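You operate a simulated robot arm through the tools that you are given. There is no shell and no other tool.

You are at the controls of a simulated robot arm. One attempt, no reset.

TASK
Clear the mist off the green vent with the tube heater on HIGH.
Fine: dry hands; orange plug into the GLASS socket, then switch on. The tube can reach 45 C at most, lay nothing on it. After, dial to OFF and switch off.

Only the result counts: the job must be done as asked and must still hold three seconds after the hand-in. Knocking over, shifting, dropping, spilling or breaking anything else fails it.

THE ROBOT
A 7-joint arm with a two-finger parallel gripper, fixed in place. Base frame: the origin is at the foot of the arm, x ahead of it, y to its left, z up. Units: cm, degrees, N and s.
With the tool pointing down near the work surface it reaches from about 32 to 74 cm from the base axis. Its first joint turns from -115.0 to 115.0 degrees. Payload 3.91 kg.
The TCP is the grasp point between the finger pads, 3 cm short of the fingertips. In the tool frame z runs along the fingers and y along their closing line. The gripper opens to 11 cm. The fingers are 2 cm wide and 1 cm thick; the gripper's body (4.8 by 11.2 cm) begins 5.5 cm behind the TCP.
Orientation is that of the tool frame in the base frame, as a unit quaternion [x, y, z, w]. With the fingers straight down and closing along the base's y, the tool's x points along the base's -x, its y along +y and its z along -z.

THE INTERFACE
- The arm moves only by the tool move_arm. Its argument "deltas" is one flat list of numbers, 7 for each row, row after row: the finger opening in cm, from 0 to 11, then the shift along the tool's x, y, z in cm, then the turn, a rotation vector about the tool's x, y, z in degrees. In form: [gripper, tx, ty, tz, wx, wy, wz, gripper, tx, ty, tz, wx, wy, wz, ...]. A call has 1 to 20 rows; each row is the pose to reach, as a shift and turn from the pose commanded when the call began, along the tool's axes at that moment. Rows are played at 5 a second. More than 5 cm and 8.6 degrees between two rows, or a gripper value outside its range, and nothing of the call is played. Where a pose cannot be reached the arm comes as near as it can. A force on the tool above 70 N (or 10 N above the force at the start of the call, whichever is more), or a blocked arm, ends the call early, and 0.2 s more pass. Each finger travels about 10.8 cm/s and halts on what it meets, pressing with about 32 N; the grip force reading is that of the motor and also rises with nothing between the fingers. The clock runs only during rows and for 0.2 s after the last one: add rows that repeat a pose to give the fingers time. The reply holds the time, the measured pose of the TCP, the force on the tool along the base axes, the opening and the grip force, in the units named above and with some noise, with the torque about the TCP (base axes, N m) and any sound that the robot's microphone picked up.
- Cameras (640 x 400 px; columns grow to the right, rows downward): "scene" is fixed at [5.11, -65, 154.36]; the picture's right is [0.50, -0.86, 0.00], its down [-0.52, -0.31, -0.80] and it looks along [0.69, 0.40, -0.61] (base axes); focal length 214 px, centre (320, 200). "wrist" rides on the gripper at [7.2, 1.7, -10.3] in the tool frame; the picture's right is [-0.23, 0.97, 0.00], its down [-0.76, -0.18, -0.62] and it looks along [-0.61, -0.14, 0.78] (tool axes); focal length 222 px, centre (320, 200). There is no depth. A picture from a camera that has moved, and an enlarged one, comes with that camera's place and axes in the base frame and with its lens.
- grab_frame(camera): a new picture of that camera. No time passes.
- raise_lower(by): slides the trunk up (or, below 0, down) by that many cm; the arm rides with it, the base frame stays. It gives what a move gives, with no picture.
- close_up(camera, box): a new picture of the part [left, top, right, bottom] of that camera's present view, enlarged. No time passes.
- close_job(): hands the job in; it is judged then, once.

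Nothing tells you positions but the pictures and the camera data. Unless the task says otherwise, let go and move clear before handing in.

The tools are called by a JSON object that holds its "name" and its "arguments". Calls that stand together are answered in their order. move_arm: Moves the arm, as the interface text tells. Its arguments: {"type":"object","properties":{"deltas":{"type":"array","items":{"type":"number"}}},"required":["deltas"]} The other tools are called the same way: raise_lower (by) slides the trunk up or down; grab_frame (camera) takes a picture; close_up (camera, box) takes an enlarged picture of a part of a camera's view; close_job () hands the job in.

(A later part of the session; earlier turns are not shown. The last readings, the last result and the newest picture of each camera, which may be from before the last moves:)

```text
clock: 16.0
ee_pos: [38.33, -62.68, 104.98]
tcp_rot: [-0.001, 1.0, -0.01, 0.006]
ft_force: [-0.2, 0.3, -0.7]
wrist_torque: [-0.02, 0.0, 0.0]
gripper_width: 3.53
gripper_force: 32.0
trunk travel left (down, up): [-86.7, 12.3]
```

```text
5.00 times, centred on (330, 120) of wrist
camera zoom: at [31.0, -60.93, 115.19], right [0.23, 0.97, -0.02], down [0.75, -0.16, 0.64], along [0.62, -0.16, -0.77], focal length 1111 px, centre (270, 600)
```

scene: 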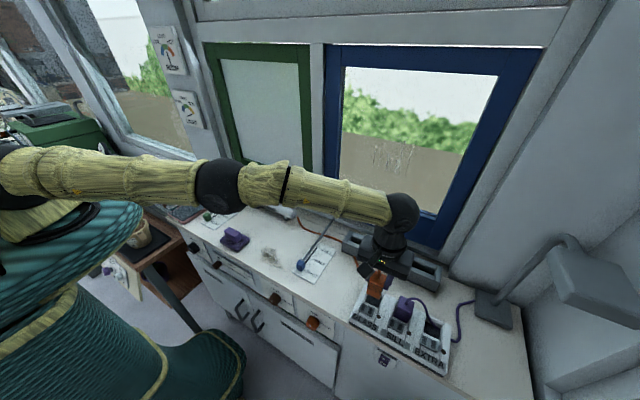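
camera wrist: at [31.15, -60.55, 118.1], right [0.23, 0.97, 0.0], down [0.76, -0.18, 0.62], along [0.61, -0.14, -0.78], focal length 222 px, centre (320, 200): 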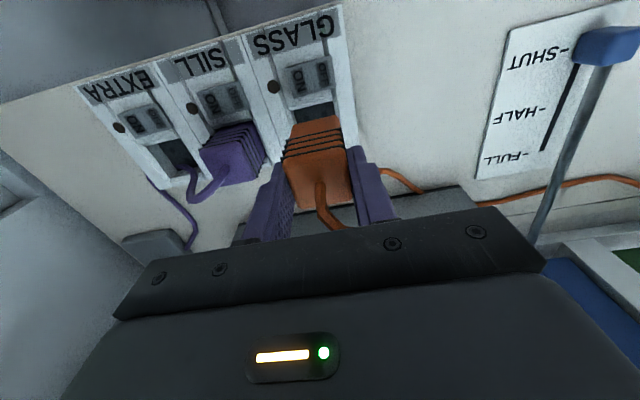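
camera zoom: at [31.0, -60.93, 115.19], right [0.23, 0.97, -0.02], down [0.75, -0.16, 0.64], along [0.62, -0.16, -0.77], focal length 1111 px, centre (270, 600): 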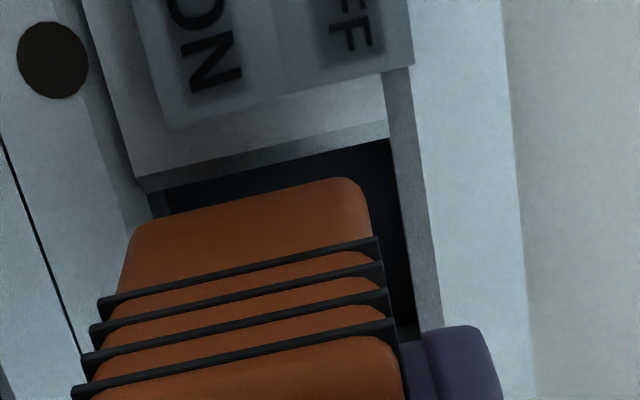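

Both cameras agree the plug needs about +0.32 in y and -0.1 in x; the previous nudge didn't take. I'll repeat it with more rows.

{"name": "move_arm", "arguments": {"deltas": [2, 0.05, 0.15, 0, 0, 0, 0, 2, 0.1, 0.32, 0, 0, 0, 0, 2, 0.1, 0.32, 0, 0, 0, 0, 2, 0.1, 0.32, 0, 0, 0, 0, 2, 0.1, 0.32, 0, 0, 0, 0]}}

{"name": "close_up", "arguments": {"camera": "scene", "box": [355, 265, 415, 315]}}

{"name": "close_up", "arguments": {"camera": "wrist", "box": [280, 80, 380, 160]}}

```text
clock: 17.2
ee_pos: [38.34, -62.85, 105.07]
tcp_rot: [-0.001, 1.0, -0.009, 0.006]
ft_force: [0.2, -0.5, -0.8]
wrist_torque: [0.0, 0.01, 0.0]
gripper_width: 3.55
gripper_force: 31.9
out of reach, approached as far as the arm can: row 2, 3, 4, 5
trunk travel left (down, up): [-86.7, 12.3]
```

```text
8.00 times, centred on (385, 290) of scene
camera zoom: at [5.11, -65.0, 154.36], right [0.5, -0.86, 0.0], down [-0.52, -0.31, -0.8], along [0.69, 0.4, -0.61], focal length 1716 px, centre (-200, -520)
```

zoom: 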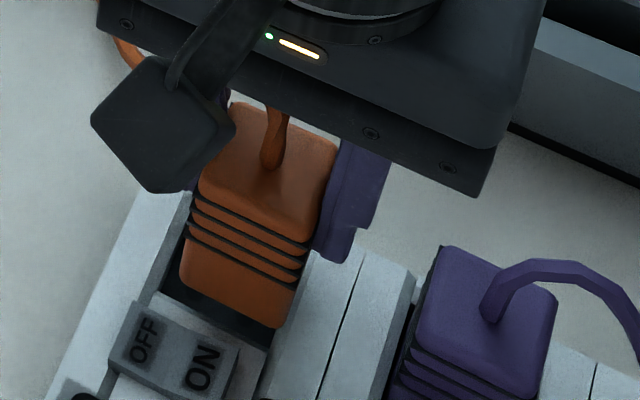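

```text
5.00 times, centred on (330, 120) of wrist
camera zoom: at [30.97, -60.95, 115.27], right [0.23, 0.97, -0.01], down [0.75, -0.17, 0.63], along [0.62, -0.15, -0.77], focal length 1111 px, centre (270, 600)
```

zoom: 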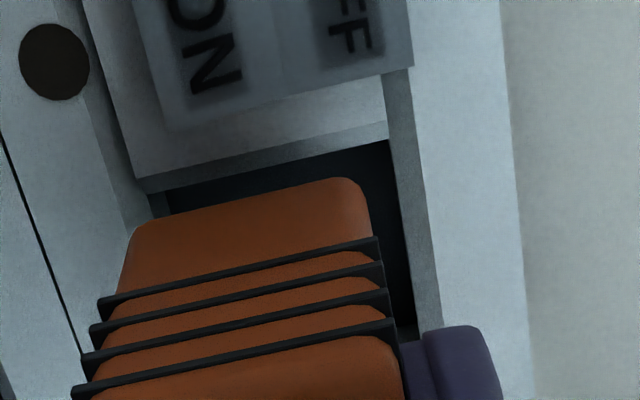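

The arm is at a near-straight, stuck configuration, so tiny moves aren't taken. Better: set the plug back down on the counter, regrip it with the hand pitched ~12° (fingers toward +x, wrist nearer the base), which keeps the plug upright but gains reach.

{"name": "raise_lower", "arguments": {"by": 4}}

{"name": "move_arm", "arguments": {"deltas": [2, 0.8, 2.2, 0, -0.25, 0.15, 0, 2, 1.6, 4.4, 0, -0.5, 0.3, 0, 2, 2.4, 6.6, 0, -0.76, 0.45, 0, 2, 3.2, 8.8, 0, -1, 0.6, 0, 2, 3.9, 11, 0, -1.28, 0.78, 0, 2, 3.9, 11, 0, -1.28, 0.78, 0, 2, 3.9, 11, 0, -1.28, 0.78, 0]}}

{"name": "grab_frame", "arguments": {"camera": "scene"}}

{"name": "grab_frame", "arguments": {"camera": "wrist"}}

```text
clock: 18.1
ee_pos: [38.26, -62.74, 109.06]
tcp_rot: [-0.001, 1.0, -0.009, 0.005]
ft_force: [0.4, -1.2, -1.7]
wrist_torque: [-0.02, -0.02, -0.01]
gripper_width: 3.54
gripper_force: 31.3
trunk travel left (down, up): [-90.7, 8.3]
```

```text
clock: 19.6
ee_pos: [40.34, -61.19, 107.81]
tcp_rot: [-0.001, 1.0, 0.003, -0.001]
ft_force: [0.2, -0.6, -0.7]
wrist_torque: [0.01, 0.01, 0.0]
gripper_width: 3.49
gripper_force: 32.3
out of reach, approached as far as the arm can: row 1, 2, 3, 4, 5, 6, 7
trunk travel left (down, up): [-90.7, 8.3]
```

```text
taken
```

scene: 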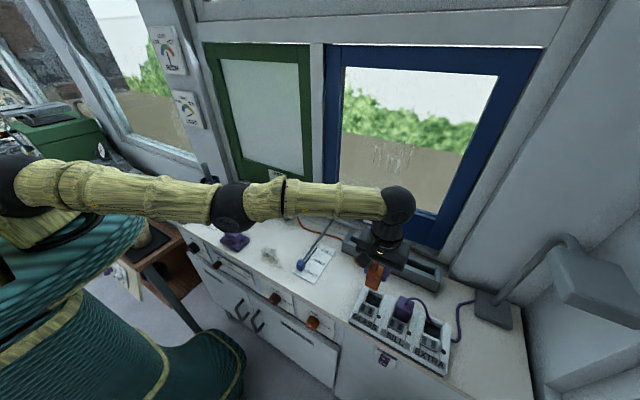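

```text
taken
camera wrist: at [33.06, -59.45, 118.23], right [0.23, 0.97, 0.0], down [0.76, -0.18, 0.62], along [0.6, -0.14, -0.78], focal length 222 px, centre (320, 200)
```

wrist: 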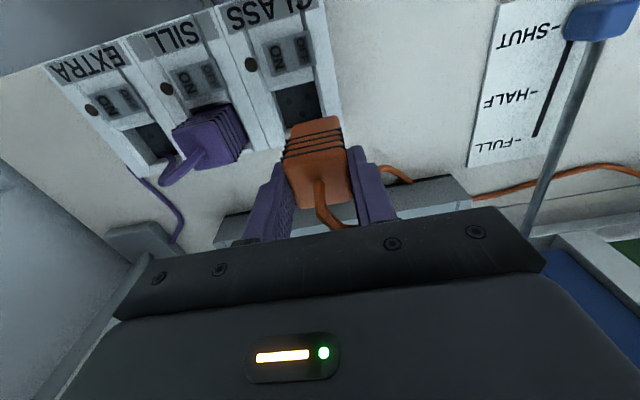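

The arm has gone elbow-straight and resists moving directly inward. I'll break that by lifting while pulling inward over several rows.

{"name": "move_arm", "arguments": {"deltas": [2, 0, 0, -3, 0, 0, 0, 2, 0, 0, -6, 0, 0, 0, 2, 0, 0, -9, 0, 0, 0, 2, 1, 1.5, -11, 0, 0, 0, 2, 2, 3, -12, 0, 0, 0, 2, 3, 4.5, -12, 0, 0, 0, 2, 4, 6, -12, 0, 0, 0, 2, 5, 8, -12, 0, 0, 0, 2, 5, 8, -12, 0, 0, 0, 2, 5, 8, -12, 0, 0, 0]}}

```text
clock: 21.9
ee_pos: [39.1, -61.1, 120.53]
tcp_rot: [0.0, 1.0, 0.003, -0.001]
ft_force: [-0.5, 0.8, -0.3]
wrist_torque: [0.01, 0.0, -0.02]
gripper_width: 3.55
gripper_force: 31.5
out of reach, approached as far as the arm can: row 2, 4, 5, 6, 7, 8, 9, 10
trunk travel left (down, up): [-90.7, 8.3]
```

Moving downward should flex the elbow, so I'll raise the trunk for room and then bring the arm down and inward.

{"name": "raise_lower", "arguments": {"by": 8}}

{"name": "move_arm", "arguments": {"deltas": [2, 0, 0, 3, 0, 0, 0, 2, 0, 0, 6, 0, 0, 0, 2, 0.5, 1, 9, 0, 0, 0, 2, 1, 2, 12, 0, 0, 0, 2, 1.5, 3, 15, 0, 0, 0, 2, 2, 4, 18, 0, 0, 0, 2, 2.5, 5, 19, 0, 0, 0, 2, 3, 6, 19, 0, 0, 0, 2, 4, 8, 19, 0, 0, 0, 2, 4, 8, 19, 0, 0, 0]}}

```text
clock: 23.0
ee_pos: [39.09, -61.12, 128.49]
tcp_rot: [-0.001, 1.0, 0.003, -0.001]
ft_force: [0.3, 0.0, -0.5]
wrist_torque: [0.0, 0.02, 0.01]
gripper_width: 3.52
gripper_force: 32.3
trunk travel left (down, up): [-98.7, 0.3]
```

```text
clock: 25.2
ee_pos: [39.17, -60.63, 108.55]
tcp_rot: [-0.001, 1.0, 0.003, -0.003]
ft_force: [-0.4, 0.2, -1.4]
wrist_torque: [0.01, -0.05, 0.01]
gripper_width: 3.54
gripper_force: 32.2
out of reach, approached as far as the arm can: row 1, 2, 3, 4, 5, 6, 7, 8, 9, 10
trunk travel left (down, up): [-98.7, 0.3]
```

Let me look at the arm's shape now.

{"name": "grab_frame", "arguments": {"camera": "scene"}}

{"name": "grab_frame", "arguments": {"camera": "wrist"}}

```text
taken
```

scene: 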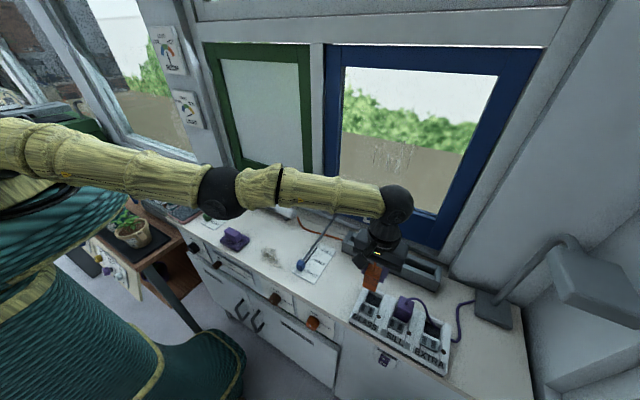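

```text
taken
camera wrist: at [32.04, -59.11, 118.92], right [0.23, 0.97, 0.01], down [0.76, -0.18, 0.62], along [0.6, -0.14, -0.79], focal length 222 px, centre (320, 200)
```

wrist: 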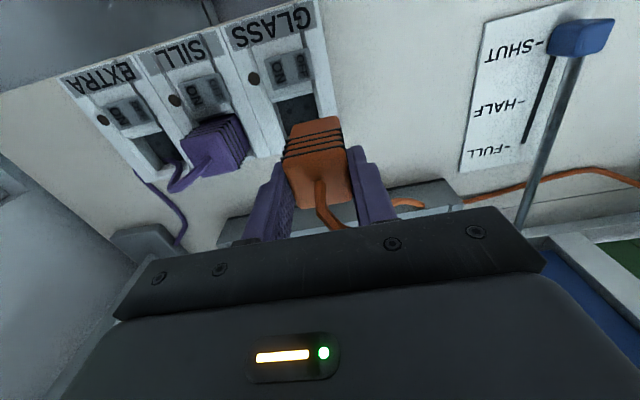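

I'll try creeping inward in tiny increments with a slight vertical wobble to flex the elbow.

{"name": "move_arm", "arguments": {"deltas": [2, 0.1, 0.2, -0.5, 0, 0, 0, 2, 0.2, 0.4, -1.5, 0, 0, 0, 2, 0.3, 0.6, -0.5, 0, 0, 0, 2, 0.4, 0.8, -1.5, 0, 0, 0, 2, 0.6, 1.0, -0.5, 0, 0, 0, 2, 0.7, 1.2, -1.5, 0, 0, 0, 2, 0.8, 1.4, -0.5, 0, 0, 0, 2, 0.9, 1.6, -1.5, 0, 0, 0, 2, 1, 1.8, -0.5, 0, 0, 0, 2, 1.1, 2.0, -1.5, 0, 0, 0, 2, 1.2, 2.2, -0.5, 0, 0, 0, 2, 1.4, 2.5, -1.5, 0, 0, 0, 2, 1.5, 2.8, -0.5, 0, 0, 0, 2, 1.6, 3.1, -1.5, 0, 0, 0, 2, 1.8, 3.4, -0.5, 0, 0, 0, 2, 2, 3.7, -1, 0, 0, 0]}}

```text
clock: 28.6
ee_pos: [39.29, -60.47, 108.18]
tcp_rot: [-0.001, 1.0, 0.004, -0.003]
ft_force: [-0.6, -0.1, -1.1]
wrist_torque: [-0.01, -0.02, 0.01]
gripper_width: 3.52
gripper_force: 32.2
out of reach, approached as far as the arm can: row 2, 3, 4, 5, 6, 7, 8, 9, 10, 11, 12, 13, 14, 15, 16
trunk travel left (down, up): [-98.7, 0.3]
```

Still locked on the stretched-arm sphere. I'll try swinging the fingers inward about the wrist (which should flex the elbow), together with a larger pull inward.

{"name": "move_arm", "arguments": {"deltas": [2, 1.6, 2.5, -1, -5, 3.2, 0, 2, 3.2, 5, -2, -10, 6.5, 0, 2, 4.9, 7.5, -3, -15, 9.7, 0, 2, 6.5, 10, -3, -20, 13, 0, 2, 8, 12.5, -3, -20, 13, 0, 2, 9.5, 15, -3, -20, 13, 0, 2, 9.5, 15, -3, -20, 13, 0, 2, 9.5, 15, -3, -20, 13, 0]}}

```text
clock: 30.4
ee_pos: [33.68, -54.23, 110.22]
tcp_rot: [0.0, 0.978, 0.177, -0.114]
ft_force: [0.2, -0.5, -1.2]
wrist_torque: [0.0, -0.01, -0.03]
gripper_width: 3.54
gripper_force: 32.0
out of reach, approached as far as the arm can: row 1, 2, 3, 4, 5, 6, 7, 8
trunk travel left (down, up): [-98.7, 0.3]
```

The hand swung but the elbow is still straight. Now I'll rotate the tool back to vertical while holding the TCP, which demands the wrist come inward.

{"name": "move_arm", "arguments": {"deltas": [2, 0, 0, 0, 2, -1.3, 0, 2, 0, 0, 0, 4, -2.6, 0, 2, 0, 0, 0, 6, -3.9, 0, 2, 0, 0, 0, 8, -5.2, 0, 2, 0, 0, 0, 10, -6.5, 0, 2, 0, 0, 0, 12, -7.8, 0, 2, 0, 0, 0, 14, -9.1, 0, 2, 0, 0, 0, 16, -10.4, 0, 2, 0, 0, 0, 18, -11.7, 0, 2, 0, 0, 0, 20, -13, 0, 2, 0, 0, 0, 20, -13, 0]}}

```text
clock: 32.8
ee_pos: [37.42, -61.68, 108.75]
tcp_rot: [0.0, 1.0, 0.004, -0.002]
ft_force: [0.1, -1.0, -0.9]
wrist_torque: [0.02, 0.0, 0.03]
gripper_width: 3.57
gripper_force: 32.2
out of reach, approached as far as the arm can: row 1, 2, 3, 4, 5, 6, 7, 8, 9, 10, 11
trunk travel left (down, up): [-98.7, 0.3]
```

I suspect the elbow slipped just past straight onto its stop; it must be pulled straight, then flexed by a downward arc. I'll go up while reaching outward, then sweep down along the arc and only then inward.

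{"name": "move_arm", "arguments": {"deltas": [2, -0.52, -0.86, -4, 0, 0, 0, 2, -1.04, -1.71, -8, 0, 0, 0, 2, -1.04, -1.71, -12, 0, 0, 0, 2, -1.04, -1.71, -16, 0, 0, 0, 2, -1.04, -1.71, -20, 0, 0, 0, 2, -1.04, -1.71, -24, 0, 0, 0, 2, -1.04, -1.71, -28, 0, 0, 0, 2, -1.04, -1.71, -28, 0, 0, 0, 2, -1.04, -1.71, -28, 0, 0, 0, 2, -0.16, -0.26, -24, 0, 0, 0, 2, -0.49, -0.81, -20, 0, 0, 0, 2, -0.73, -1.2, -16, 0, 0, 0, 2, -0.83, -1.37, -12, 0, 0, 0, 2, -0.78, -1.28, -8, 0, 0, 0, 2, 0, 0, -5, 0, 0, 0, 2, 1.04, 1.71, -3, 0, 0, 0, 2, 2.34, 3.85, -2, 0, 0, 0, 2, 3.63, 5.99, -1, 0, 0, 0, 2, 4.67, 7.7, -1, 0, 0, 0, 2, 4.67, 7.7, -1, 0, 0, 0]}}

{"name": "grab_frame", "arguments": {"camera": "scene"}}

```text
clock: 37.0
ee_pos: [33.3, -53.88, 110.14]
tcp_rot: [-0.001, 1.0, 0.002, -0.001]
ft_force: [-0.8, 0.0, -1.0]
wrist_torque: [0.02, 0.03, 0.02]
gripper_width: 3.51
gripper_force: 32.2
out of reach, approached as far as the arm can: row 1, 2, 3, 4, 5, 6, 7, 8, 9, 10, 11, 12, 13, 14
trunk travel left (down, up): [-98.7, 0.3]
```

```text
taken
```

scene: 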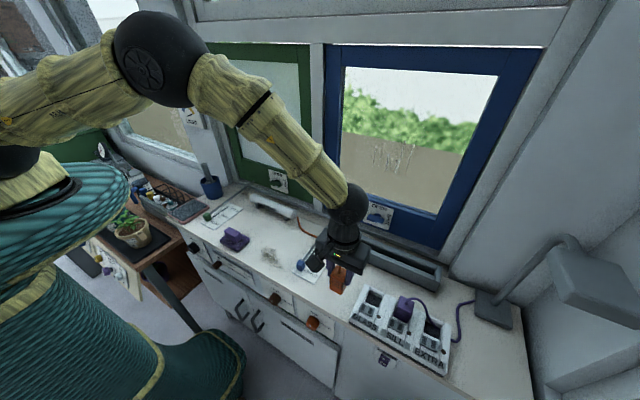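

Escaped: the elbow is flexed again. Now I lower the trunk and set the plug gently down on the free counter spot near (34,-52).

{"name": "raise_lower", "arguments": {"by": -6}}

{"name": "move_arm", "arguments": {"deltas": [2, -0.5, 1, 0, 0, 0, 0, 2, -0.8, 2, 0.8, 0, 0, 0, 2, -0.8, 2, 1.6, 0, 0, 0, 2, -0.8, 2, 2.2, 0, 0, 0, 2, -0.8, 2, 2.2, 0, 0, 0]}}

{"name": "close_up", "arguments": {"camera": "scene", "box": [290, 240, 380, 310]}}

{"name": "grab_frame", "arguments": {"camera": "wrist"}}

```text
clock: 38.0
ee_pos: [33.23, -53.86, 104.03]
tcp_rot: [-0.001, 1.0, 0.002, -0.002]
ft_force: [-0.6, 0.5, -0.1]
wrist_torque: [0.0, 0.0, 0.01]
gripper_width: 3.55
gripper_force: 31.6
trunk travel left (down, up): [-92.7, 6.3]
```

```text
clock: 39.2
ee_pos: [34.13, -51.87, 101.9]
tcp_rot: [0.0, 1.0, 0.003, -0.003]
ft_force: [0.8, -0.2, 0.7]
wrist_torque: [-0.02, -0.05, -0.01]
gripper_width: 3.53
gripper_force: 32.4
trunk travel left (down, up): [-92.7, 6.3]
```

```text
5.71 times, centred on (335, 275) of scene
camera zoom: at [5.11, -65.0, 154.36], right [0.5, -0.86, 0.0], down [-0.52, -0.31, -0.8], along [0.69, 0.4, -0.61], focal length 1226 px, centre (234, -229)
```

zoom: 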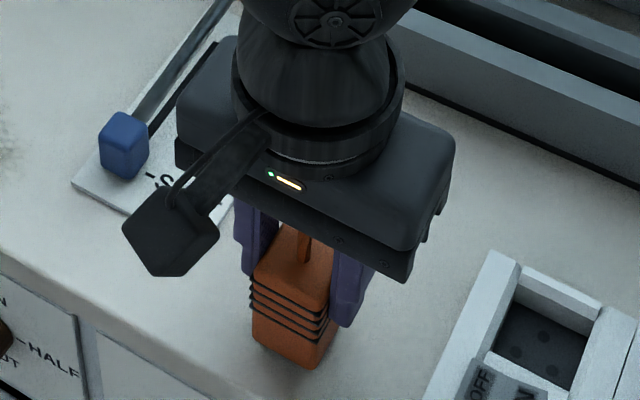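

```text
taken
camera wrist: at [26.92, -50.26, 112.27], right [0.23, 0.97, 0.0], down [0.76, -0.18, 0.62], along [0.6, -0.14, -0.78], focal length 222 px, centre (320, 200)
```

wrist: 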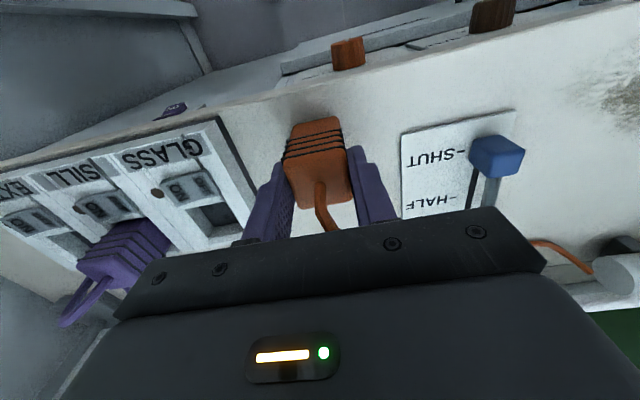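

About 0.5 cm above the counter. I ease down in small steps, then open.

{"name": "move_arm", "arguments": {"deltas": [2, 0, 0, 0.3, 0, 0, 0, 2, 0, 0, 0.5, 0, 0, 0, 2, 0, 0, 0.5, 0, 0, 0]}}

{"name": "close_up", "arguments": {"camera": "scene", "box": [310, 255, 370, 305]}}

```text
clock: 40.0
ee_pos: [34.08, -51.86, 101.41]
tcp_rot: [0.0, 1.0, 0.003, -0.001]
ft_force: [0.1, 0.2, 1.0]
wrist_torque: [-0.02, -0.02, 0.04]
gripper_width: 3.53
gripper_force: 31.9
trunk travel left (down, up): [-92.7, 6.3]
```

```text
8.00 times, centred on (340, 280) of scene
camera zoom: at [5.11, -65.0, 154.36], right [0.5, -0.86, 0.0], down [-0.52, -0.31, -0.8], along [0.69, 0.4, -0.61], focal length 1716 px, centre (160, -440)
```

zoom: 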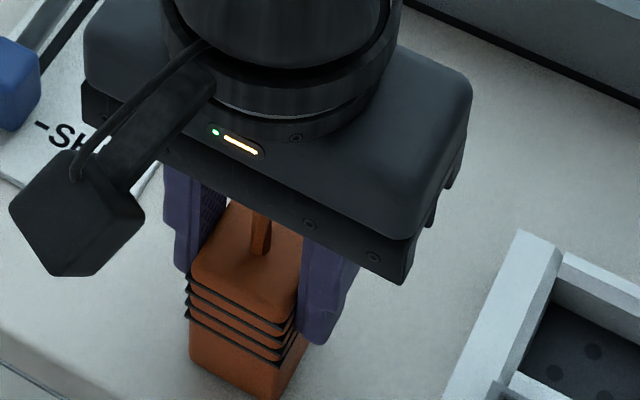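

{"name": "move_arm", "arguments": {"deltas": [2, 0, 0, 0.1, 0, 0, 0, 2, 0, 0, 0.15, 0, 0, 0, 2, 0, 0, 0.15, 0, 0, 0]}}

```text
clock: 40.8
ee_pos: [34.19, -51.85, 101.46]
tcp_rot: [0.001, 1.0, 0.001, 0.0]
ft_force: [0.3, -1.6, 14.5]
wrist_torque: [-0.11, -0.05, 0.02]
gripper_width: 3.51
gripper_force: 31.7
trunk travel left (down, up): [-92.7, 6.3]
```

The plug is standing on the counter. I open, pitch the hand 15° (fingers toward +x), and regrip.

{"name": "move_arm", "arguments": {"deltas": [2, 0, 0, -0.13, 0, 0, 0, 3.6, 0, 0, -0.13, 0, 0, 0, 5.5, 0, 0, -0.13, 0, 0, 0, 5.5, 0, 0, -0.13, 0, 0, 0, 5.5, 0.2, 0, -0.2, 0, -5, 0, 5.5, 0.4, 0, -0.2, 0, -10, 0, 5.5, 0.4, 0, -0.13, 0, -15, 0, 5.5, 0.4, 0, -0.13, 0, -15, 0]}}

{"name": "close_up", "arguments": {"camera": "scene", "box": [310, 255, 370, 305]}}

{"name": "grab_frame", "arguments": {"camera": "wrist"}}

```text
clock: 42.6
ee_pos: [33.73, -51.75, 101.39]
tcp_rot: [-0.001, 0.991, 0.002, 0.13]
ft_force: [0.4, 0.0, 0.2]
wrist_torque: [-0.03, 0.02, 0.0]
gripper_width: 5.53
gripper_force: 0.1
trunk travel left (down, up): [-92.7, 6.3]
```

```text
8.00 times, centred on (340, 280) of scene
camera zoom: at [5.11, -65.0, 154.36], right [0.5, -0.86, 0.0], down [-0.52, -0.31, -0.8], along [0.69, 0.4, -0.61], focal length 1716 px, centre (160, -440)
```

zoom: 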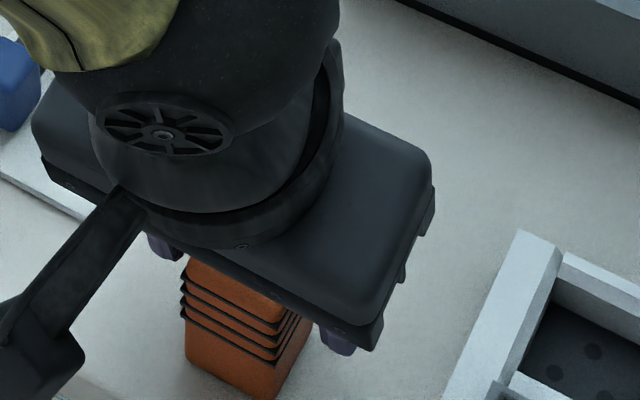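

```text
taken
camera wrist: at [24.15, -50.31, 109.48], right [0.22, 0.97, 0.06], down [0.58, -0.18, 0.8], along [0.79, -0.14, -0.6], focal length 222 px, centre (320, 200)
```

wrist: 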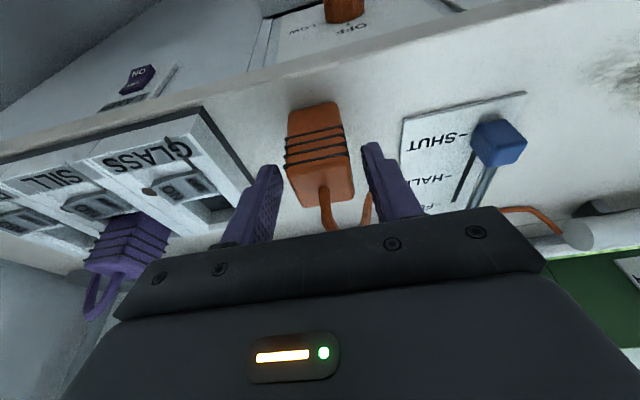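

Fingers straddle the plug nicely. I regrip and lift.

{"name": "move_arm", "arguments": {"deltas": [4, 0, 0, 0, 0, 0, 0, 2, 0, 0, 0, 0, 0, 0, 2, 0, 0, 0, 0, 0, 0, 2, 0, 0, 0, 0, 0, 0]}}

{"name": "raise_lower", "arguments": {"by": 6}}

{"name": "close_up", "arguments": {"camera": "scene", "box": [300, 235, 380, 305]}}

{"name": "close_up", "arguments": {"camera": "wrist", "box": [240, 80, 400, 230]}}

```text
clock: 43.6
ee_pos: [33.61, -51.87, 101.4]
tcp_rot: [-0.001, 0.992, 0.003, 0.13]
ft_force: [1.1, -0.3, -0.3]
wrist_torque: [0.0, -0.01, -0.03]
gripper_width: 3.53
gripper_force: 31.7
trunk travel left (down, up): [-92.7, 6.3]
```

```text
clock: 44.6
ee_pos: [33.68, -51.82, 107.46]
tcp_rot: [-0.001, 0.992, 0.003, 0.129]
ft_force: [0.5, 0.4, -0.9]
wrist_torque: [0.03, 0.0, 0.02]
gripper_width: 3.54
gripper_force: 31.4
trunk travel left (down, up): [-98.7, 0.3]
```

```text
5.71 times, centred on (340, 270) of scene
camera zoom: at [5.11, -65.0, 154.36], right [0.5, -0.86, 0.0], down [-0.52, -0.31, -0.8], along [0.69, 0.4, -0.61], focal length 1226 px, centre (206, -200)
```

zoom: 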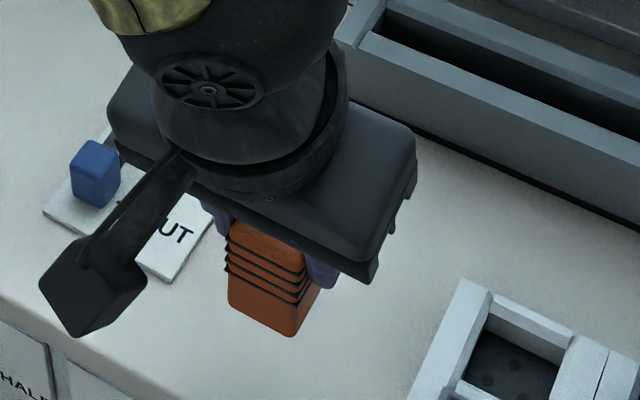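

```text
2.67 times, centred on (320, 155) of wrist
camera zoom: at [24.08, -50.36, 115.49], right [0.22, 0.97, 0.06], down [0.58, -0.18, 0.8], along [0.79, -0.14, -0.6], focal length 592 px, centre (320, 320)
```

zoom: 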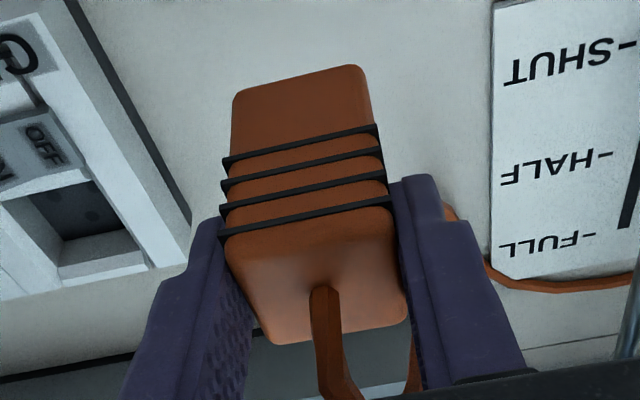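

Plug held upright with a pitched hand. I move it up and over the GLASS socket, then lower with the trunk.

{"name": "move_arm", "arguments": {"deltas": [2, -0.78, 0, -2.9, 0, 0, 0, 2, -1.55, 0, -5.8, 0, 0, 0, 2, -2.97, -3.57, -5.42, 0, 0, 0, 2, -4.39, -7.13, -5.04, 0, 0, 0, 2, -5.8, -10.7, -4.66, 0, 0, 0, 2, -5.8, -10.7, -4.66, 0, 0, 0, 2, -5.8, -10.7, -4.66, 0, 0, 0]}}

{"name": "raise_lower", "arguments": {"by": -7}}

{"name": "close_up", "arguments": {"camera": "scene", "box": [340, 250, 420, 320]}}

{"name": "close_up", "arguments": {"camera": "wrist", "box": [240, 60, 400, 210]}}

```text
clock: 46.2
ee_pos: [38.33, -62.85, 113.18]
tcp_rot: [-0.001, 0.992, 0.004, 0.129]
ft_force: [1.4, -0.2, -1.1]
wrist_torque: [0.01, 0.0, 0.0]
gripper_width: 3.51
gripper_force: 32.1
trunk travel left (down, up): [-98.7, 0.3]
```

```text
clock: 47.3
ee_pos: [38.23, -62.71, 106.35]
tcp_rot: [-0.001, 0.992, 0.003, 0.128]
ft_force: [0.8, -0.4, -0.8]
wrist_torque: [0.01, 0.04, -0.02]
gripper_width: 3.51
gripper_force: 31.5
trunk travel left (down, up): [-91.7, 7.3]
```

```text
5.71 times, centred on (380, 285) of scene
camera zoom: at [5.11, -65.0, 154.36], right [0.5, -0.86, 0.0], down [-0.52, -0.31, -0.8], along [0.69, 0.4, -0.61], focal length 1226 px, centre (-23, -286)
```

zoom: 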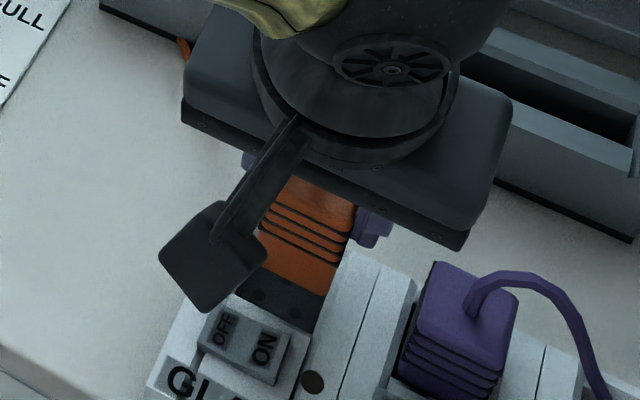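

```text
2.67 times, centred on (320, 135) of wrist
camera zoom: at [28.66, -61.19, 114.46], right [0.22, 0.97, 0.06], down [0.58, -0.18, 0.8], along [0.79, -0.14, -0.6], focal length 592 px, centre (320, 373)
```

zoom: 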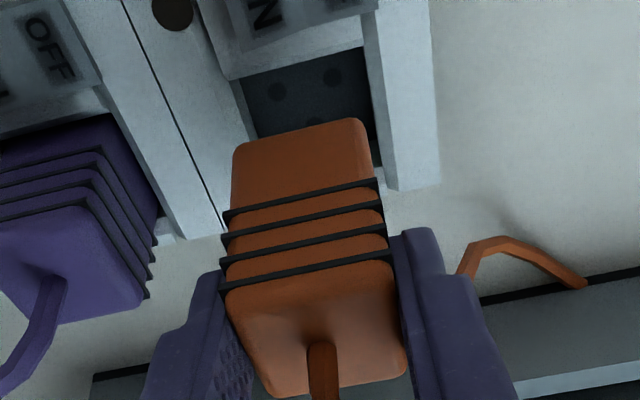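

Triangulated: recess centre (38.6,-62.6), matching the seated purple plug's x; the orange plug now needs about -0.27 in x and +0.12 in y. I nudge it and lower 1.6 cm for another check.

{"name": "move_arm", "arguments": {"deltas": [2, 0.13, 0.06, -0.03, 0, 0, 0, 2, 0.26, 0.12, -0.07, 0, 0, 0, 2, 0.26, 0.12, -0.07, 0, 0, 0, 2, 0.26, 0.12, -0.07, 0, 0, 0]}}

{"name": "raise_lower", "arguments": {"by": -1.6}}

{"name": "close_up", "arguments": {"camera": "scene", "box": [355, 270, 415, 320]}}

{"name": "close_up", "arguments": {"camera": "wrist", "box": [280, 70, 380, 150]}}

```text
clock: 48.3
ee_pos: [38.01, -62.68, 106.37]
tcp_rot: [0.0, 0.992, 0.003, 0.129]
ft_force: [-0.1, -0.6, -0.6]
wrist_torque: [0.01, -0.01, 0.01]
gripper_width: 3.52
gripper_force: 31.8
trunk travel left (down, up): [-91.7, 7.3]
```

```text
clock: 48.9
ee_pos: [38.01, -62.73, 104.7]
tcp_rot: [0.0, 0.992, 0.002, 0.129]
ft_force: [-0.4, -0.1, -1.2]
wrist_torque: [0.02, 0.0, 0.02]
gripper_width: 3.55
gripper_force: 32.1
trunk travel left (down, up): [-90.1, 8.9]
```

```text
8.00 times, centred on (385, 295) of scene
camera zoom: at [5.11, -65.0, 154.36], right [0.5, -0.86, 0.0], down [-0.52, -0.31, -0.8], along [0.69, 0.4, -0.61], focal length 1716 px, centre (-200, -560)
```

zoom: 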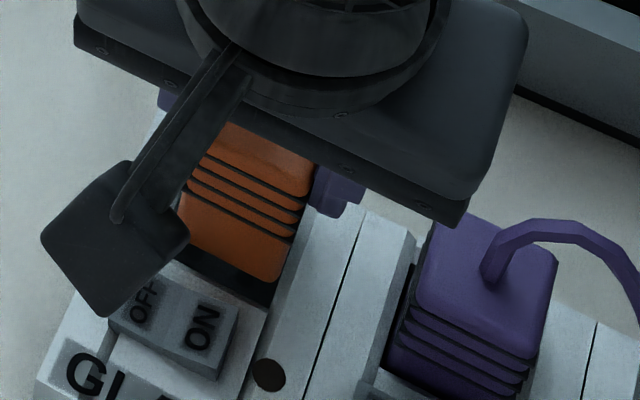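

```text
5.00 times, centred on (330, 110) of wrist
camera zoom: at [28.46, -61.09, 112.87], right [0.22, 0.97, 0.06], down [0.58, -0.18, 0.8], along [0.79, -0.14, -0.6], focal length 1111 px, centre (270, 650)
```

zoom: 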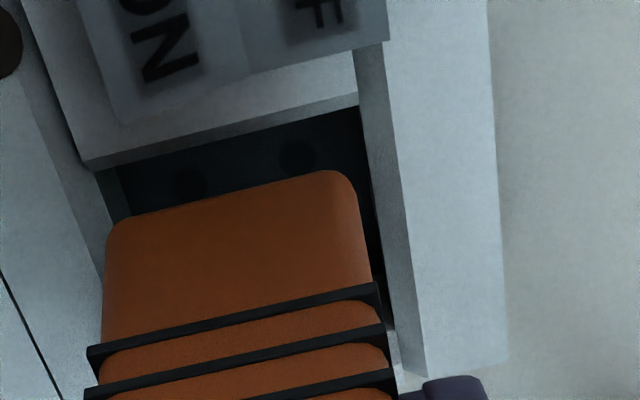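

Walls have a lead-in slope; the plug needs about -0.2 in x and +0.07 in y. I apply this and start lowering 1.2 cm, watching the force.

{"name": "move_arm", "arguments": {"deltas": [2, 0.1, 0.04, -0.03, 0, 0, 0, 2, 0.19, 0.07, -0.05, 0, 0, 0, 2, 0.19, 0.07, -0.05, 0, 0, 0, 2, 0.27, 0.07, 0.24, 0, 0, 0, 2, 0.35, 0.07, 0.53, 0, 0, 0, 2, 0.42, 0.07, 0.82, 0, 0, 0, 2, 0.5, 0.07, 1.11, 0, 0, 0, 2, 0.5, 0.07, 1.11, 0, 0, 0]}}

{"name": "close_up", "arguments": {"camera": "scene", "box": [355, 270, 415, 320]}}

{"name": "close_up", "arguments": {"camera": "wrist", "box": [280, 70, 380, 150]}}

```text
clock: 50.7
ee_pos: [37.79, -62.35, 103.63]
tcp_rot: [-0.001, 0.992, 0.002, 0.129]
ft_force: [0.1, -1.0, 0.2]
wrist_torque: [-0.04, -0.01, 0.0]
gripper_width: 3.51
gripper_force: 32.1
trunk travel left (down, up): [-90.1, 8.9]
```

```text
8.00 times, centred on (385, 295) of scene
camera zoom: at [5.11, -65.0, 154.36], right [0.5, -0.86, 0.0], down [-0.52, -0.31, -0.8], along [0.69, 0.4, -0.61], focal length 1716 px, centre (-200, -560)
```

zoom: 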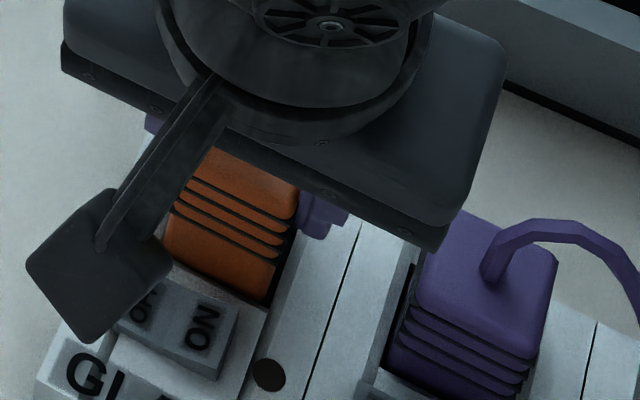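

```text
5.00 times, centred on (330, 110) of wrist
camera zoom: at [28.28, -60.88, 111.67], right [0.22, 0.97, 0.06], down [0.58, -0.18, 0.8], along [0.79, -0.14, -0.6], focal length 1111 px, centre (270, 650)
```

zoom: 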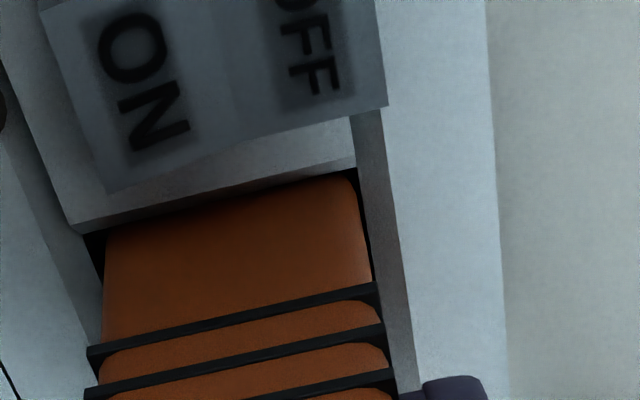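

The plug is in the mouth of the recess with no contact force; it's about 0.12 too far +y. I correct and continue down.

{"name": "move_arm", "arguments": {"deltas": [2, 0, -0.12, 0, 0, 0, 0, 2, 0, -0.12, 0, 0, 0, 0, 2, 0.08, -0.12, 0.29, 0, 0, 0, 2, 0.155, -0.12, 0.58, 0, 0, 0, 2, 0.21, -0.12, 0.77, 0, 0, 0, 2, 0.21, -0.12, 0.77, 0, 0, 0]}}

{"name": "close_up", "arguments": {"camera": "scene", "box": [355, 270, 415, 320]}}

{"name": "close_up", "arguments": {"camera": "wrist", "box": [280, 70, 380, 150]}}

```text
clock: 52.1
ee_pos: [37.91, -62.73, 102.77]
tcp_rot: [-0.001, 0.992, 0.003, 0.129]
ft_force: [-0.9, 0.1, -1.0]
wrist_torque: [-0.03, 0.01, 0.02]
gripper_width: 3.55
gripper_force: 31.8
trunk travel left (down, up): [-90.1, 8.9]
```

```text
8.00 times, centred on (385, 295) of scene
camera zoom: at [5.11, -65.0, 154.36], right [0.5, -0.86, 0.0], down [-0.52, -0.31, -0.8], along [0.69, 0.4, -0.61], focal length 1716 px, centre (-200, -560)
```

zoom: 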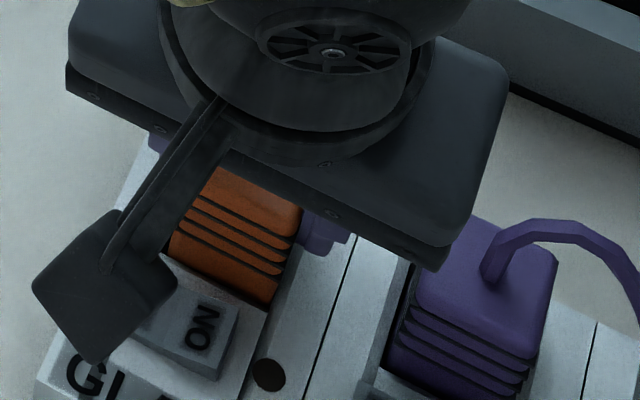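

```text
5.00 times, centred on (330, 110) of wrist
camera zoom: at [28.28, -61.12, 110.85], right [0.22, 0.97, 0.06], down [0.58, -0.18, 0.8], along [0.79, -0.14, -0.6], focal length 1111 px, centre (270, 650)
```

zoom: 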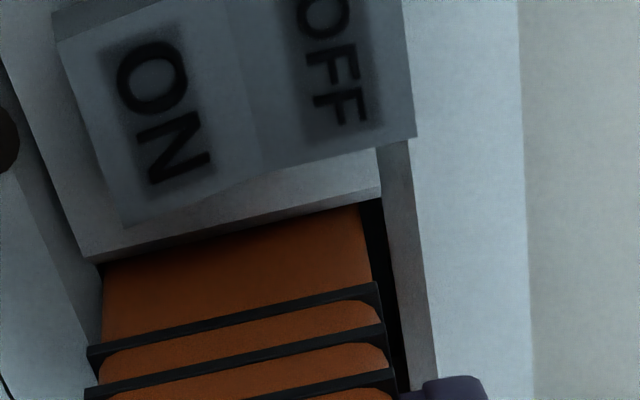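

The plug is in the recess without side load. I continue down to the floor.

{"name": "move_arm", "arguments": {"deltas": [2, 0.05, 0.03, 0.2, 0, 0, 0, 2, 0.1, 0.05, 0.4, 0, 0, 0, 2, 0.16, 0.05, 0.6, 0, 0, 0, 2, 0.16, 0.05, 0.6, 0, 0, 0]}}

{"name": "close_up", "arguments": {"camera": "wrist", "box": [280, 70, 380, 150]}}

```text
clock: 53.1
ee_pos: [37.85, -62.53, 102.43]
tcp_rot: [0.0, 0.991, 0.001, 0.13]
ft_force: [0.3, -1.5, 16.7]
wrist_torque: [-0.13, 0.0, 0.02]
gripper_width: 3.53
gripper_force: 31.5
trunk travel left (down, up): [-90.1, 8.9]
```

```text
5.00 times, centred on (330, 110) of wrist
camera zoom: at [28.28, -61.03, 110.46], right [0.22, 0.97, 0.06], down [0.57, -0.18, 0.8], along [0.79, -0.14, -0.6], focal length 1111 px, centre (270, 650)
```

zoom: 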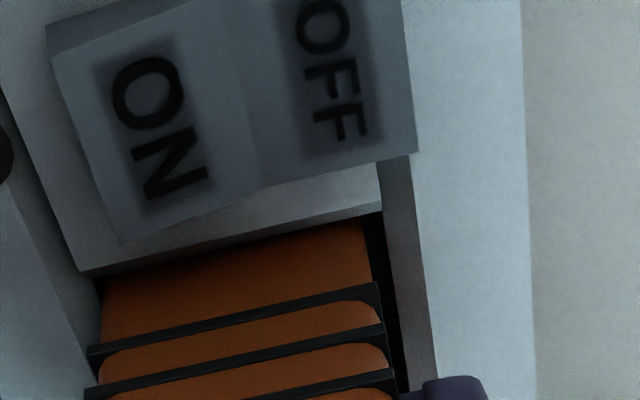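

It meets the floor at z≈96.1 (16.7 N). I press slightly further to see whether it seats any deeper.

{"name": "move_arm", "arguments": {"deltas": [2, 0.04, 0.1, 0.15, 0, 0, 0, 2, 0.05, 0.15, 0.2, 0, 0, 0, 2, 0.05, 0.15, 0.2, 0, 0, 0]}}

{"name": "close_up", "arguments": {"camera": "scene", "box": [355, 270, 415, 320]}}

```text
clock: 53.9
ee_pos: [37.84, -62.49, 102.14]
tcp_rot: [0.0, 0.991, 0.0, 0.131]
ft_force: [4.7, -9.7, 23.6]
wrist_torque: [-0.39, -0.23, -0.04]
gripper_width: 3.54
gripper_force: 32.3
trunk travel left (down, up): [-90.1, 8.9]
```

```text
8.00 times, centred on (385, 295) of scene
camera zoom: at [5.11, -65.0, 154.36], right [0.5, -0.86, 0.0], down [-0.52, -0.31, -0.8], along [0.69, 0.4, -0.61], focal length 1716 px, centre (-200, -560)
```

zoom: 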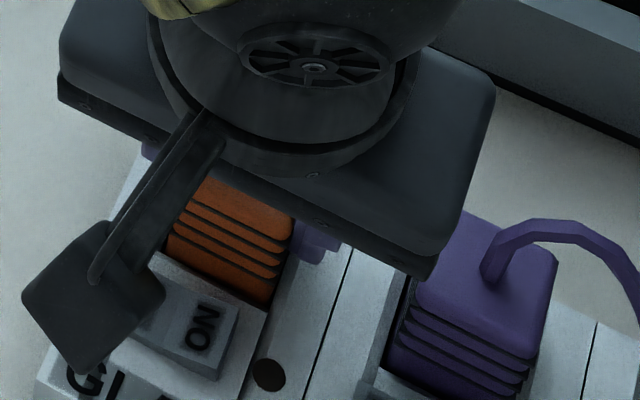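

It seated a touch deeper. I release and back off upward with the trunk, then compare it with the purple plug.

{"name": "move_arm", "arguments": {"deltas": [3.6, 0, 0, 0, 0, 0, 0, 5, 0, 0, 0, 0, 0, 0, 5, 0, 0, 0, 0, 0, 0]}}

{"name": "raise_lower", "arguments": {"by": 6}}

{"name": "close_up", "arguments": {"camera": "scene", "box": [345, 270, 445, 350]}}

{"name": "grab_frame", "arguments": {"camera": "wrist"}}

{"name": "close_up", "arguments": {"camera": "wrist", "box": [220, 60, 400, 210]}}

```text
clock: 54.7
ee_pos: [37.76, -62.44, 101.73]
tcp_rot: [-0.001, 0.992, 0.003, 0.129]
ft_force: [-0.3, 0.3, 0.2]
wrist_torque: [0.01, 0.01, 0.01]
gripper_width: 5.05
gripper_force: 0.1
trunk travel left (down, up): [-90.1, 8.9]
```

```text
clock: 55.7
ee_pos: [37.9, -62.41, 107.92]
tcp_rot: [0.0, 0.992, 0.003, 0.129]
ft_force: [1.1, -0.4, -0.9]
wrist_torque: [0.04, -0.01, 0.04]
gripper_width: 4.99
gripper_force: 0.1
trunk travel left (down, up): [-96.1, 2.9]
```

```text
5.00 times, centred on (395, 310) of scene
camera zoom: at [5.11, -65.0, 154.36], right [0.5, -0.86, 0.0], down [-0.52, -0.31, -0.8], along [0.69, 0.4, -0.61], focal length 1072 px, centre (-55, -350)
```

zoom: 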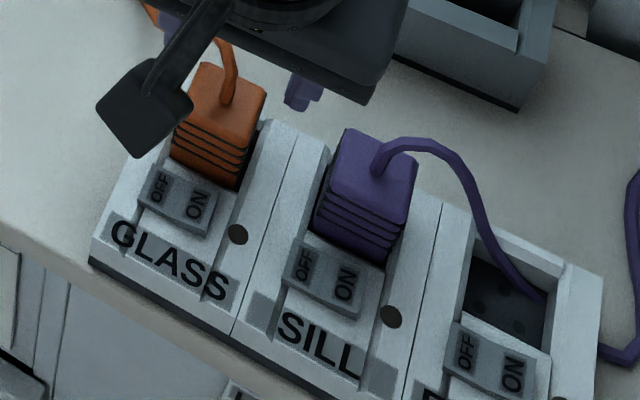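

```text
taken
camera wrist: at [28.25, -60.9, 115.99], right [0.22, 0.97, 0.06], down [0.58, -0.18, 0.8], along [0.79, -0.14, -0.6], focal length 222 px, centre (320, 200)
```

wrist: 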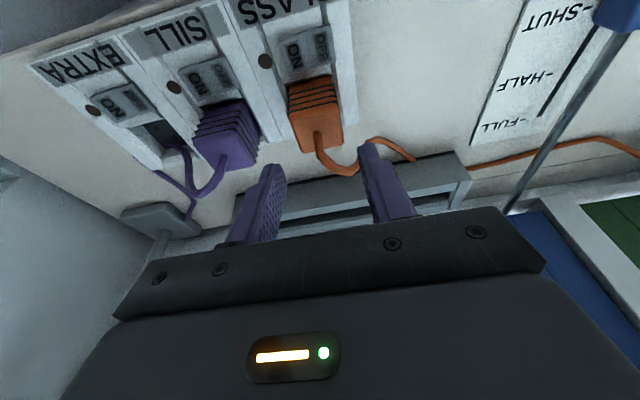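

```text
2.67 times, centred on (310, 135) of wrist
camera zoom: at [28.25, -60.9, 115.99], right [0.22, 0.97, 0.06], down [0.58, -0.18, 0.8], along [0.79, -0.14, -0.6], focal length 592 px, centre (347, 373)
```

zoom: 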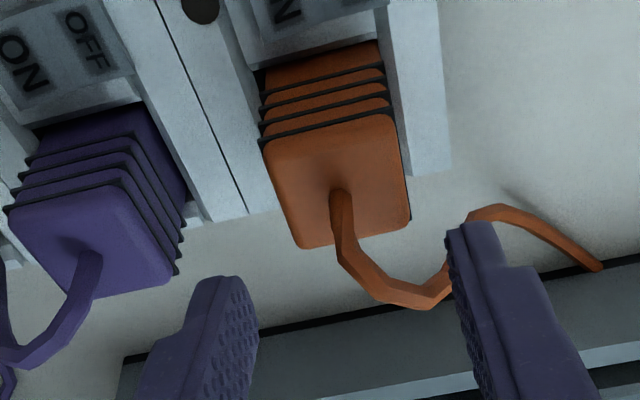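

The orange plug sits like the purple one. Next is the GLASS rocker: its ON half is near (34.6,-63,98.3). I back off in -x, close the fingers, and descend to hover above the ON half.

{"name": "move_arm", "arguments": {"deltas": [5, 1.8, -0.3, -0.5, 0, 0, 0, 5, 3.62, -0.68, -0.97, 0, 0, 0, 2, 3.62, -0.68, -0.97, 0, 0, 0, 0, 3.62, -0.68, -0.97, 0, 0, 0, 0, 4.2, -0.68, 1.4, 0, 0, 0, 0, 4.88, -0.68, 3.76, 0, 0, 0, 0, 4.88, -0.68, 3.76, 0, 0, 0]}}

{"name": "close_up", "arguments": {"camera": "scene", "box": [340, 270, 420, 340]}}

{"name": "grab_frame", "arguments": {"camera": "wrist"}}

{"name": "close_up", "arguments": {"camera": "wrist", "box": [240, 60, 400, 210]}}

```text
clock: 57.3
ee_pos: [34.21, -63.11, 102.94]
tcp_rot: [0.0, 0.992, 0.002, 0.129]
ft_force: [-0.6, 0.5, 0.1]
wrist_torque: [0.01, 0.0, 0.0]
gripper_width: 0.0
gripper_force: 32.3
trunk travel left (down, up): [-96.1, 2.9]
```

```text
5.71 times, centred on (380, 305) of scene
camera zoom: at [5.11, -65.0, 154.36], right [0.5, -0.86, 0.0], down [-0.52, -0.31, -0.8], along [0.69, 0.4, -0.61], focal length 1226 px, centre (-23, -400)
```

zoom: 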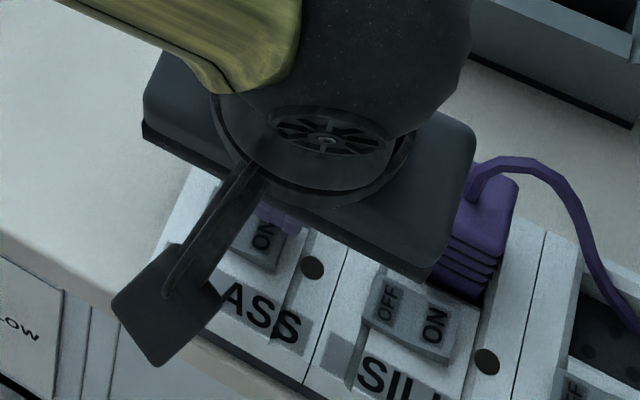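

```text
taken
camera wrist: at [24.67, -61.6, 111.05], right [0.22, 0.97, 0.06], down [0.58, -0.18, 0.8], along [0.79, -0.14, -0.6], focal length 222 px, centre (320, 200)
```

wrist: 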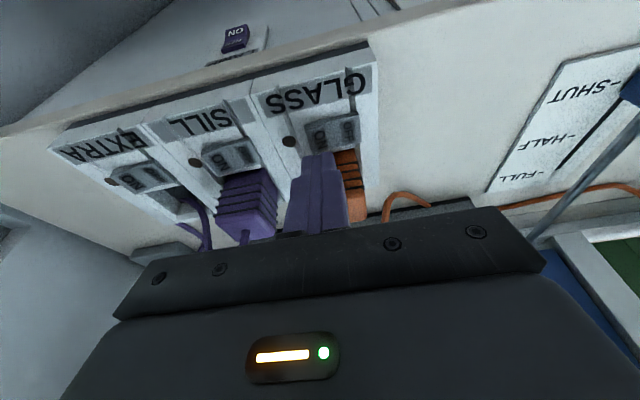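

```text
2.67 times, centred on (320, 135) of wrist
camera zoom: at [24.67, -61.6, 111.05], right [0.22, 0.97, 0.06], down [0.58, -0.18, 0.8], along [0.79, -0.14, -0.6], focal length 592 px, centre (320, 373)
```

zoom: 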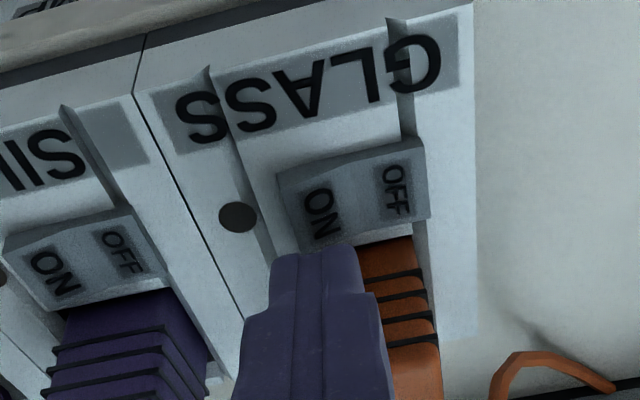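

The closed fingertips are above the ON half at about x=34.7, y=-63.2. I descend in small steps to press.

{"name": "move_arm", "arguments": {"deltas": [0, 0.16, 0, 0.58, 0, 0, 0, 0, 0.31, 0, 1.16, 0, 0, 0, 0, 0.39, 0, 1.45, 0, 0, 0, 0, 0.46, 0, 1.74, 0, 0, 0, 0, 0.46, 0, 1.74, 0, 0, 0]}}

{"name": "close_up", "arguments": {"camera": "wrist", "box": [240, 60, 400, 210]}}

```text
clock: 58.5
ee_pos: [34.08, -62.95, 101.65]
tcp_rot: [0.0, 0.991, -0.001, 0.131]
ft_force: [0.6, -3.3, 29.6]
wrist_torque: [0.21, 0.07, -0.01]
gripper_width: 0.02
gripper_force: 32.1
trunk travel left (down, up): [-96.1, 2.9]
```

```text
2.67 times, centred on (320, 135) of wrist
camera zoom: at [24.48, -61.42, 109.8], right [0.22, 0.97, 0.06], down [0.57, -0.18, 0.8], along [0.79, -0.14, -0.6], focal length 592 px, centre (320, 373)
```

zoom: 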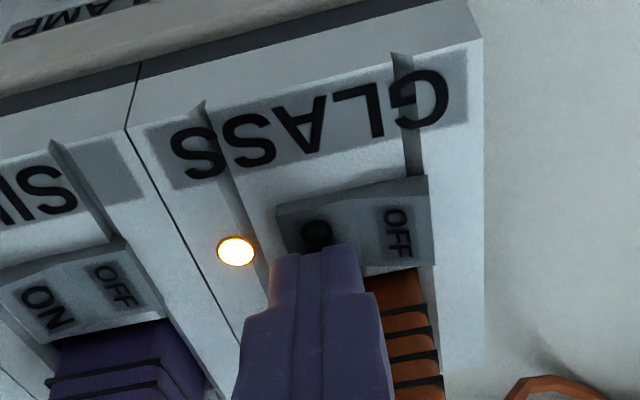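

The GLASS indicator lit: the socket is on. I retract upward and then back toward the base to look at the orange dial on the front.

{"name": "move_arm", "arguments": {"deltas": [0, -0.5, 0, -1.93, 0, 0, 0, 0, -1.03, 0, -3.86, 0, 0, 0, 0, 1.9, 2, -4.63, 0, 0, 0, 0, 4.8, 4, -5.4, 0, 0, 0, 0, 8.7, 6, -6.4, 0, 0, 0, 0, 8.7, 6, -6.4, 0, 0, 0]}}

{"name": "close_up", "arguments": {"camera": "scene", "box": [340, 270, 440, 350]}}

{"name": "grab_frame", "arguments": {"camera": "wrist"}}

{"name": "grab_frame", "arguments": {"camera": "scene"}}

```text
clock: 59.9
ee_pos: [23.64, -57.36, 105.36]
tcp_rot: [0.0, 0.992, 0.003, 0.129]
ft_force: [0.2, -0.1, -0.4]
wrist_torque: [0.04, 0.04, 0.02]
gripper_width: 0.01
gripper_force: 32.0
trunk travel left (down, up): [-96.1, 2.9]
```

```text
5.00 times, centred on (390, 310) of scene
camera zoom: at [5.11, -65.0, 154.36], right [0.5, -0.86, 0.0], down [-0.52, -0.31, -0.8], along [0.69, 0.4, -0.61], focal length 1072 px, centre (-30, -350)
```

zoom: 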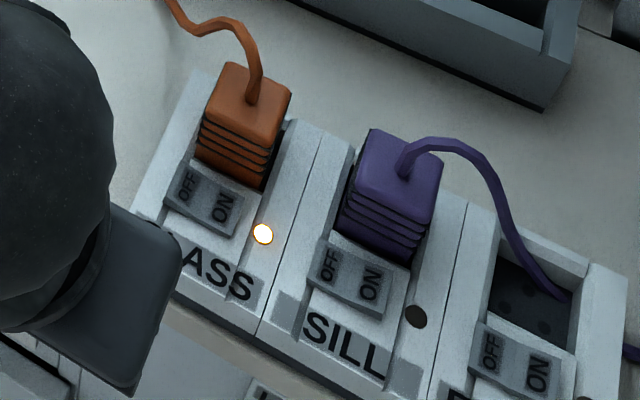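

```text
taken
camera wrist: at [14.17, -55.73, 113.52], right [0.22, 0.97, 0.06], down [0.58, -0.18, 0.8], along [0.79, -0.14, -0.6], focal length 222 px, centre (320, 200)
```

wrist: 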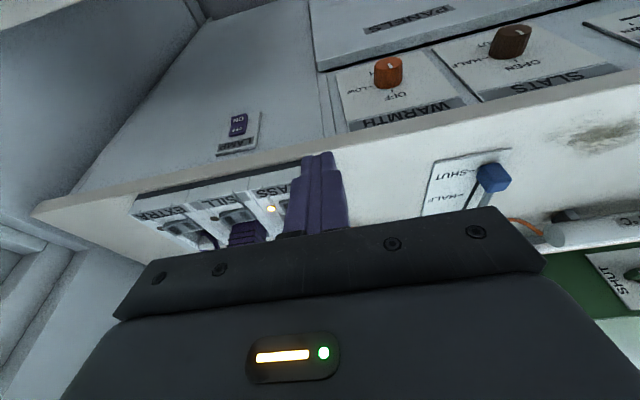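

```text
taken
```

scene: 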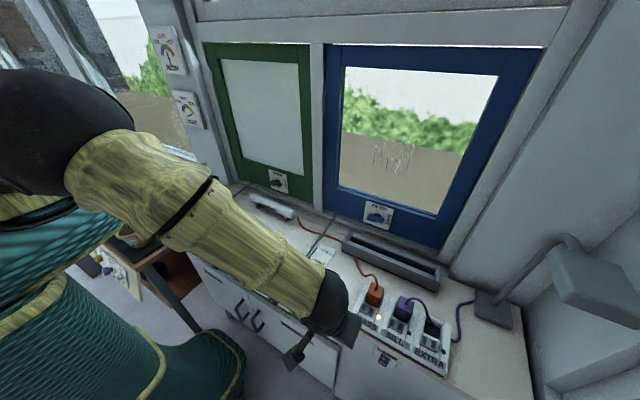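

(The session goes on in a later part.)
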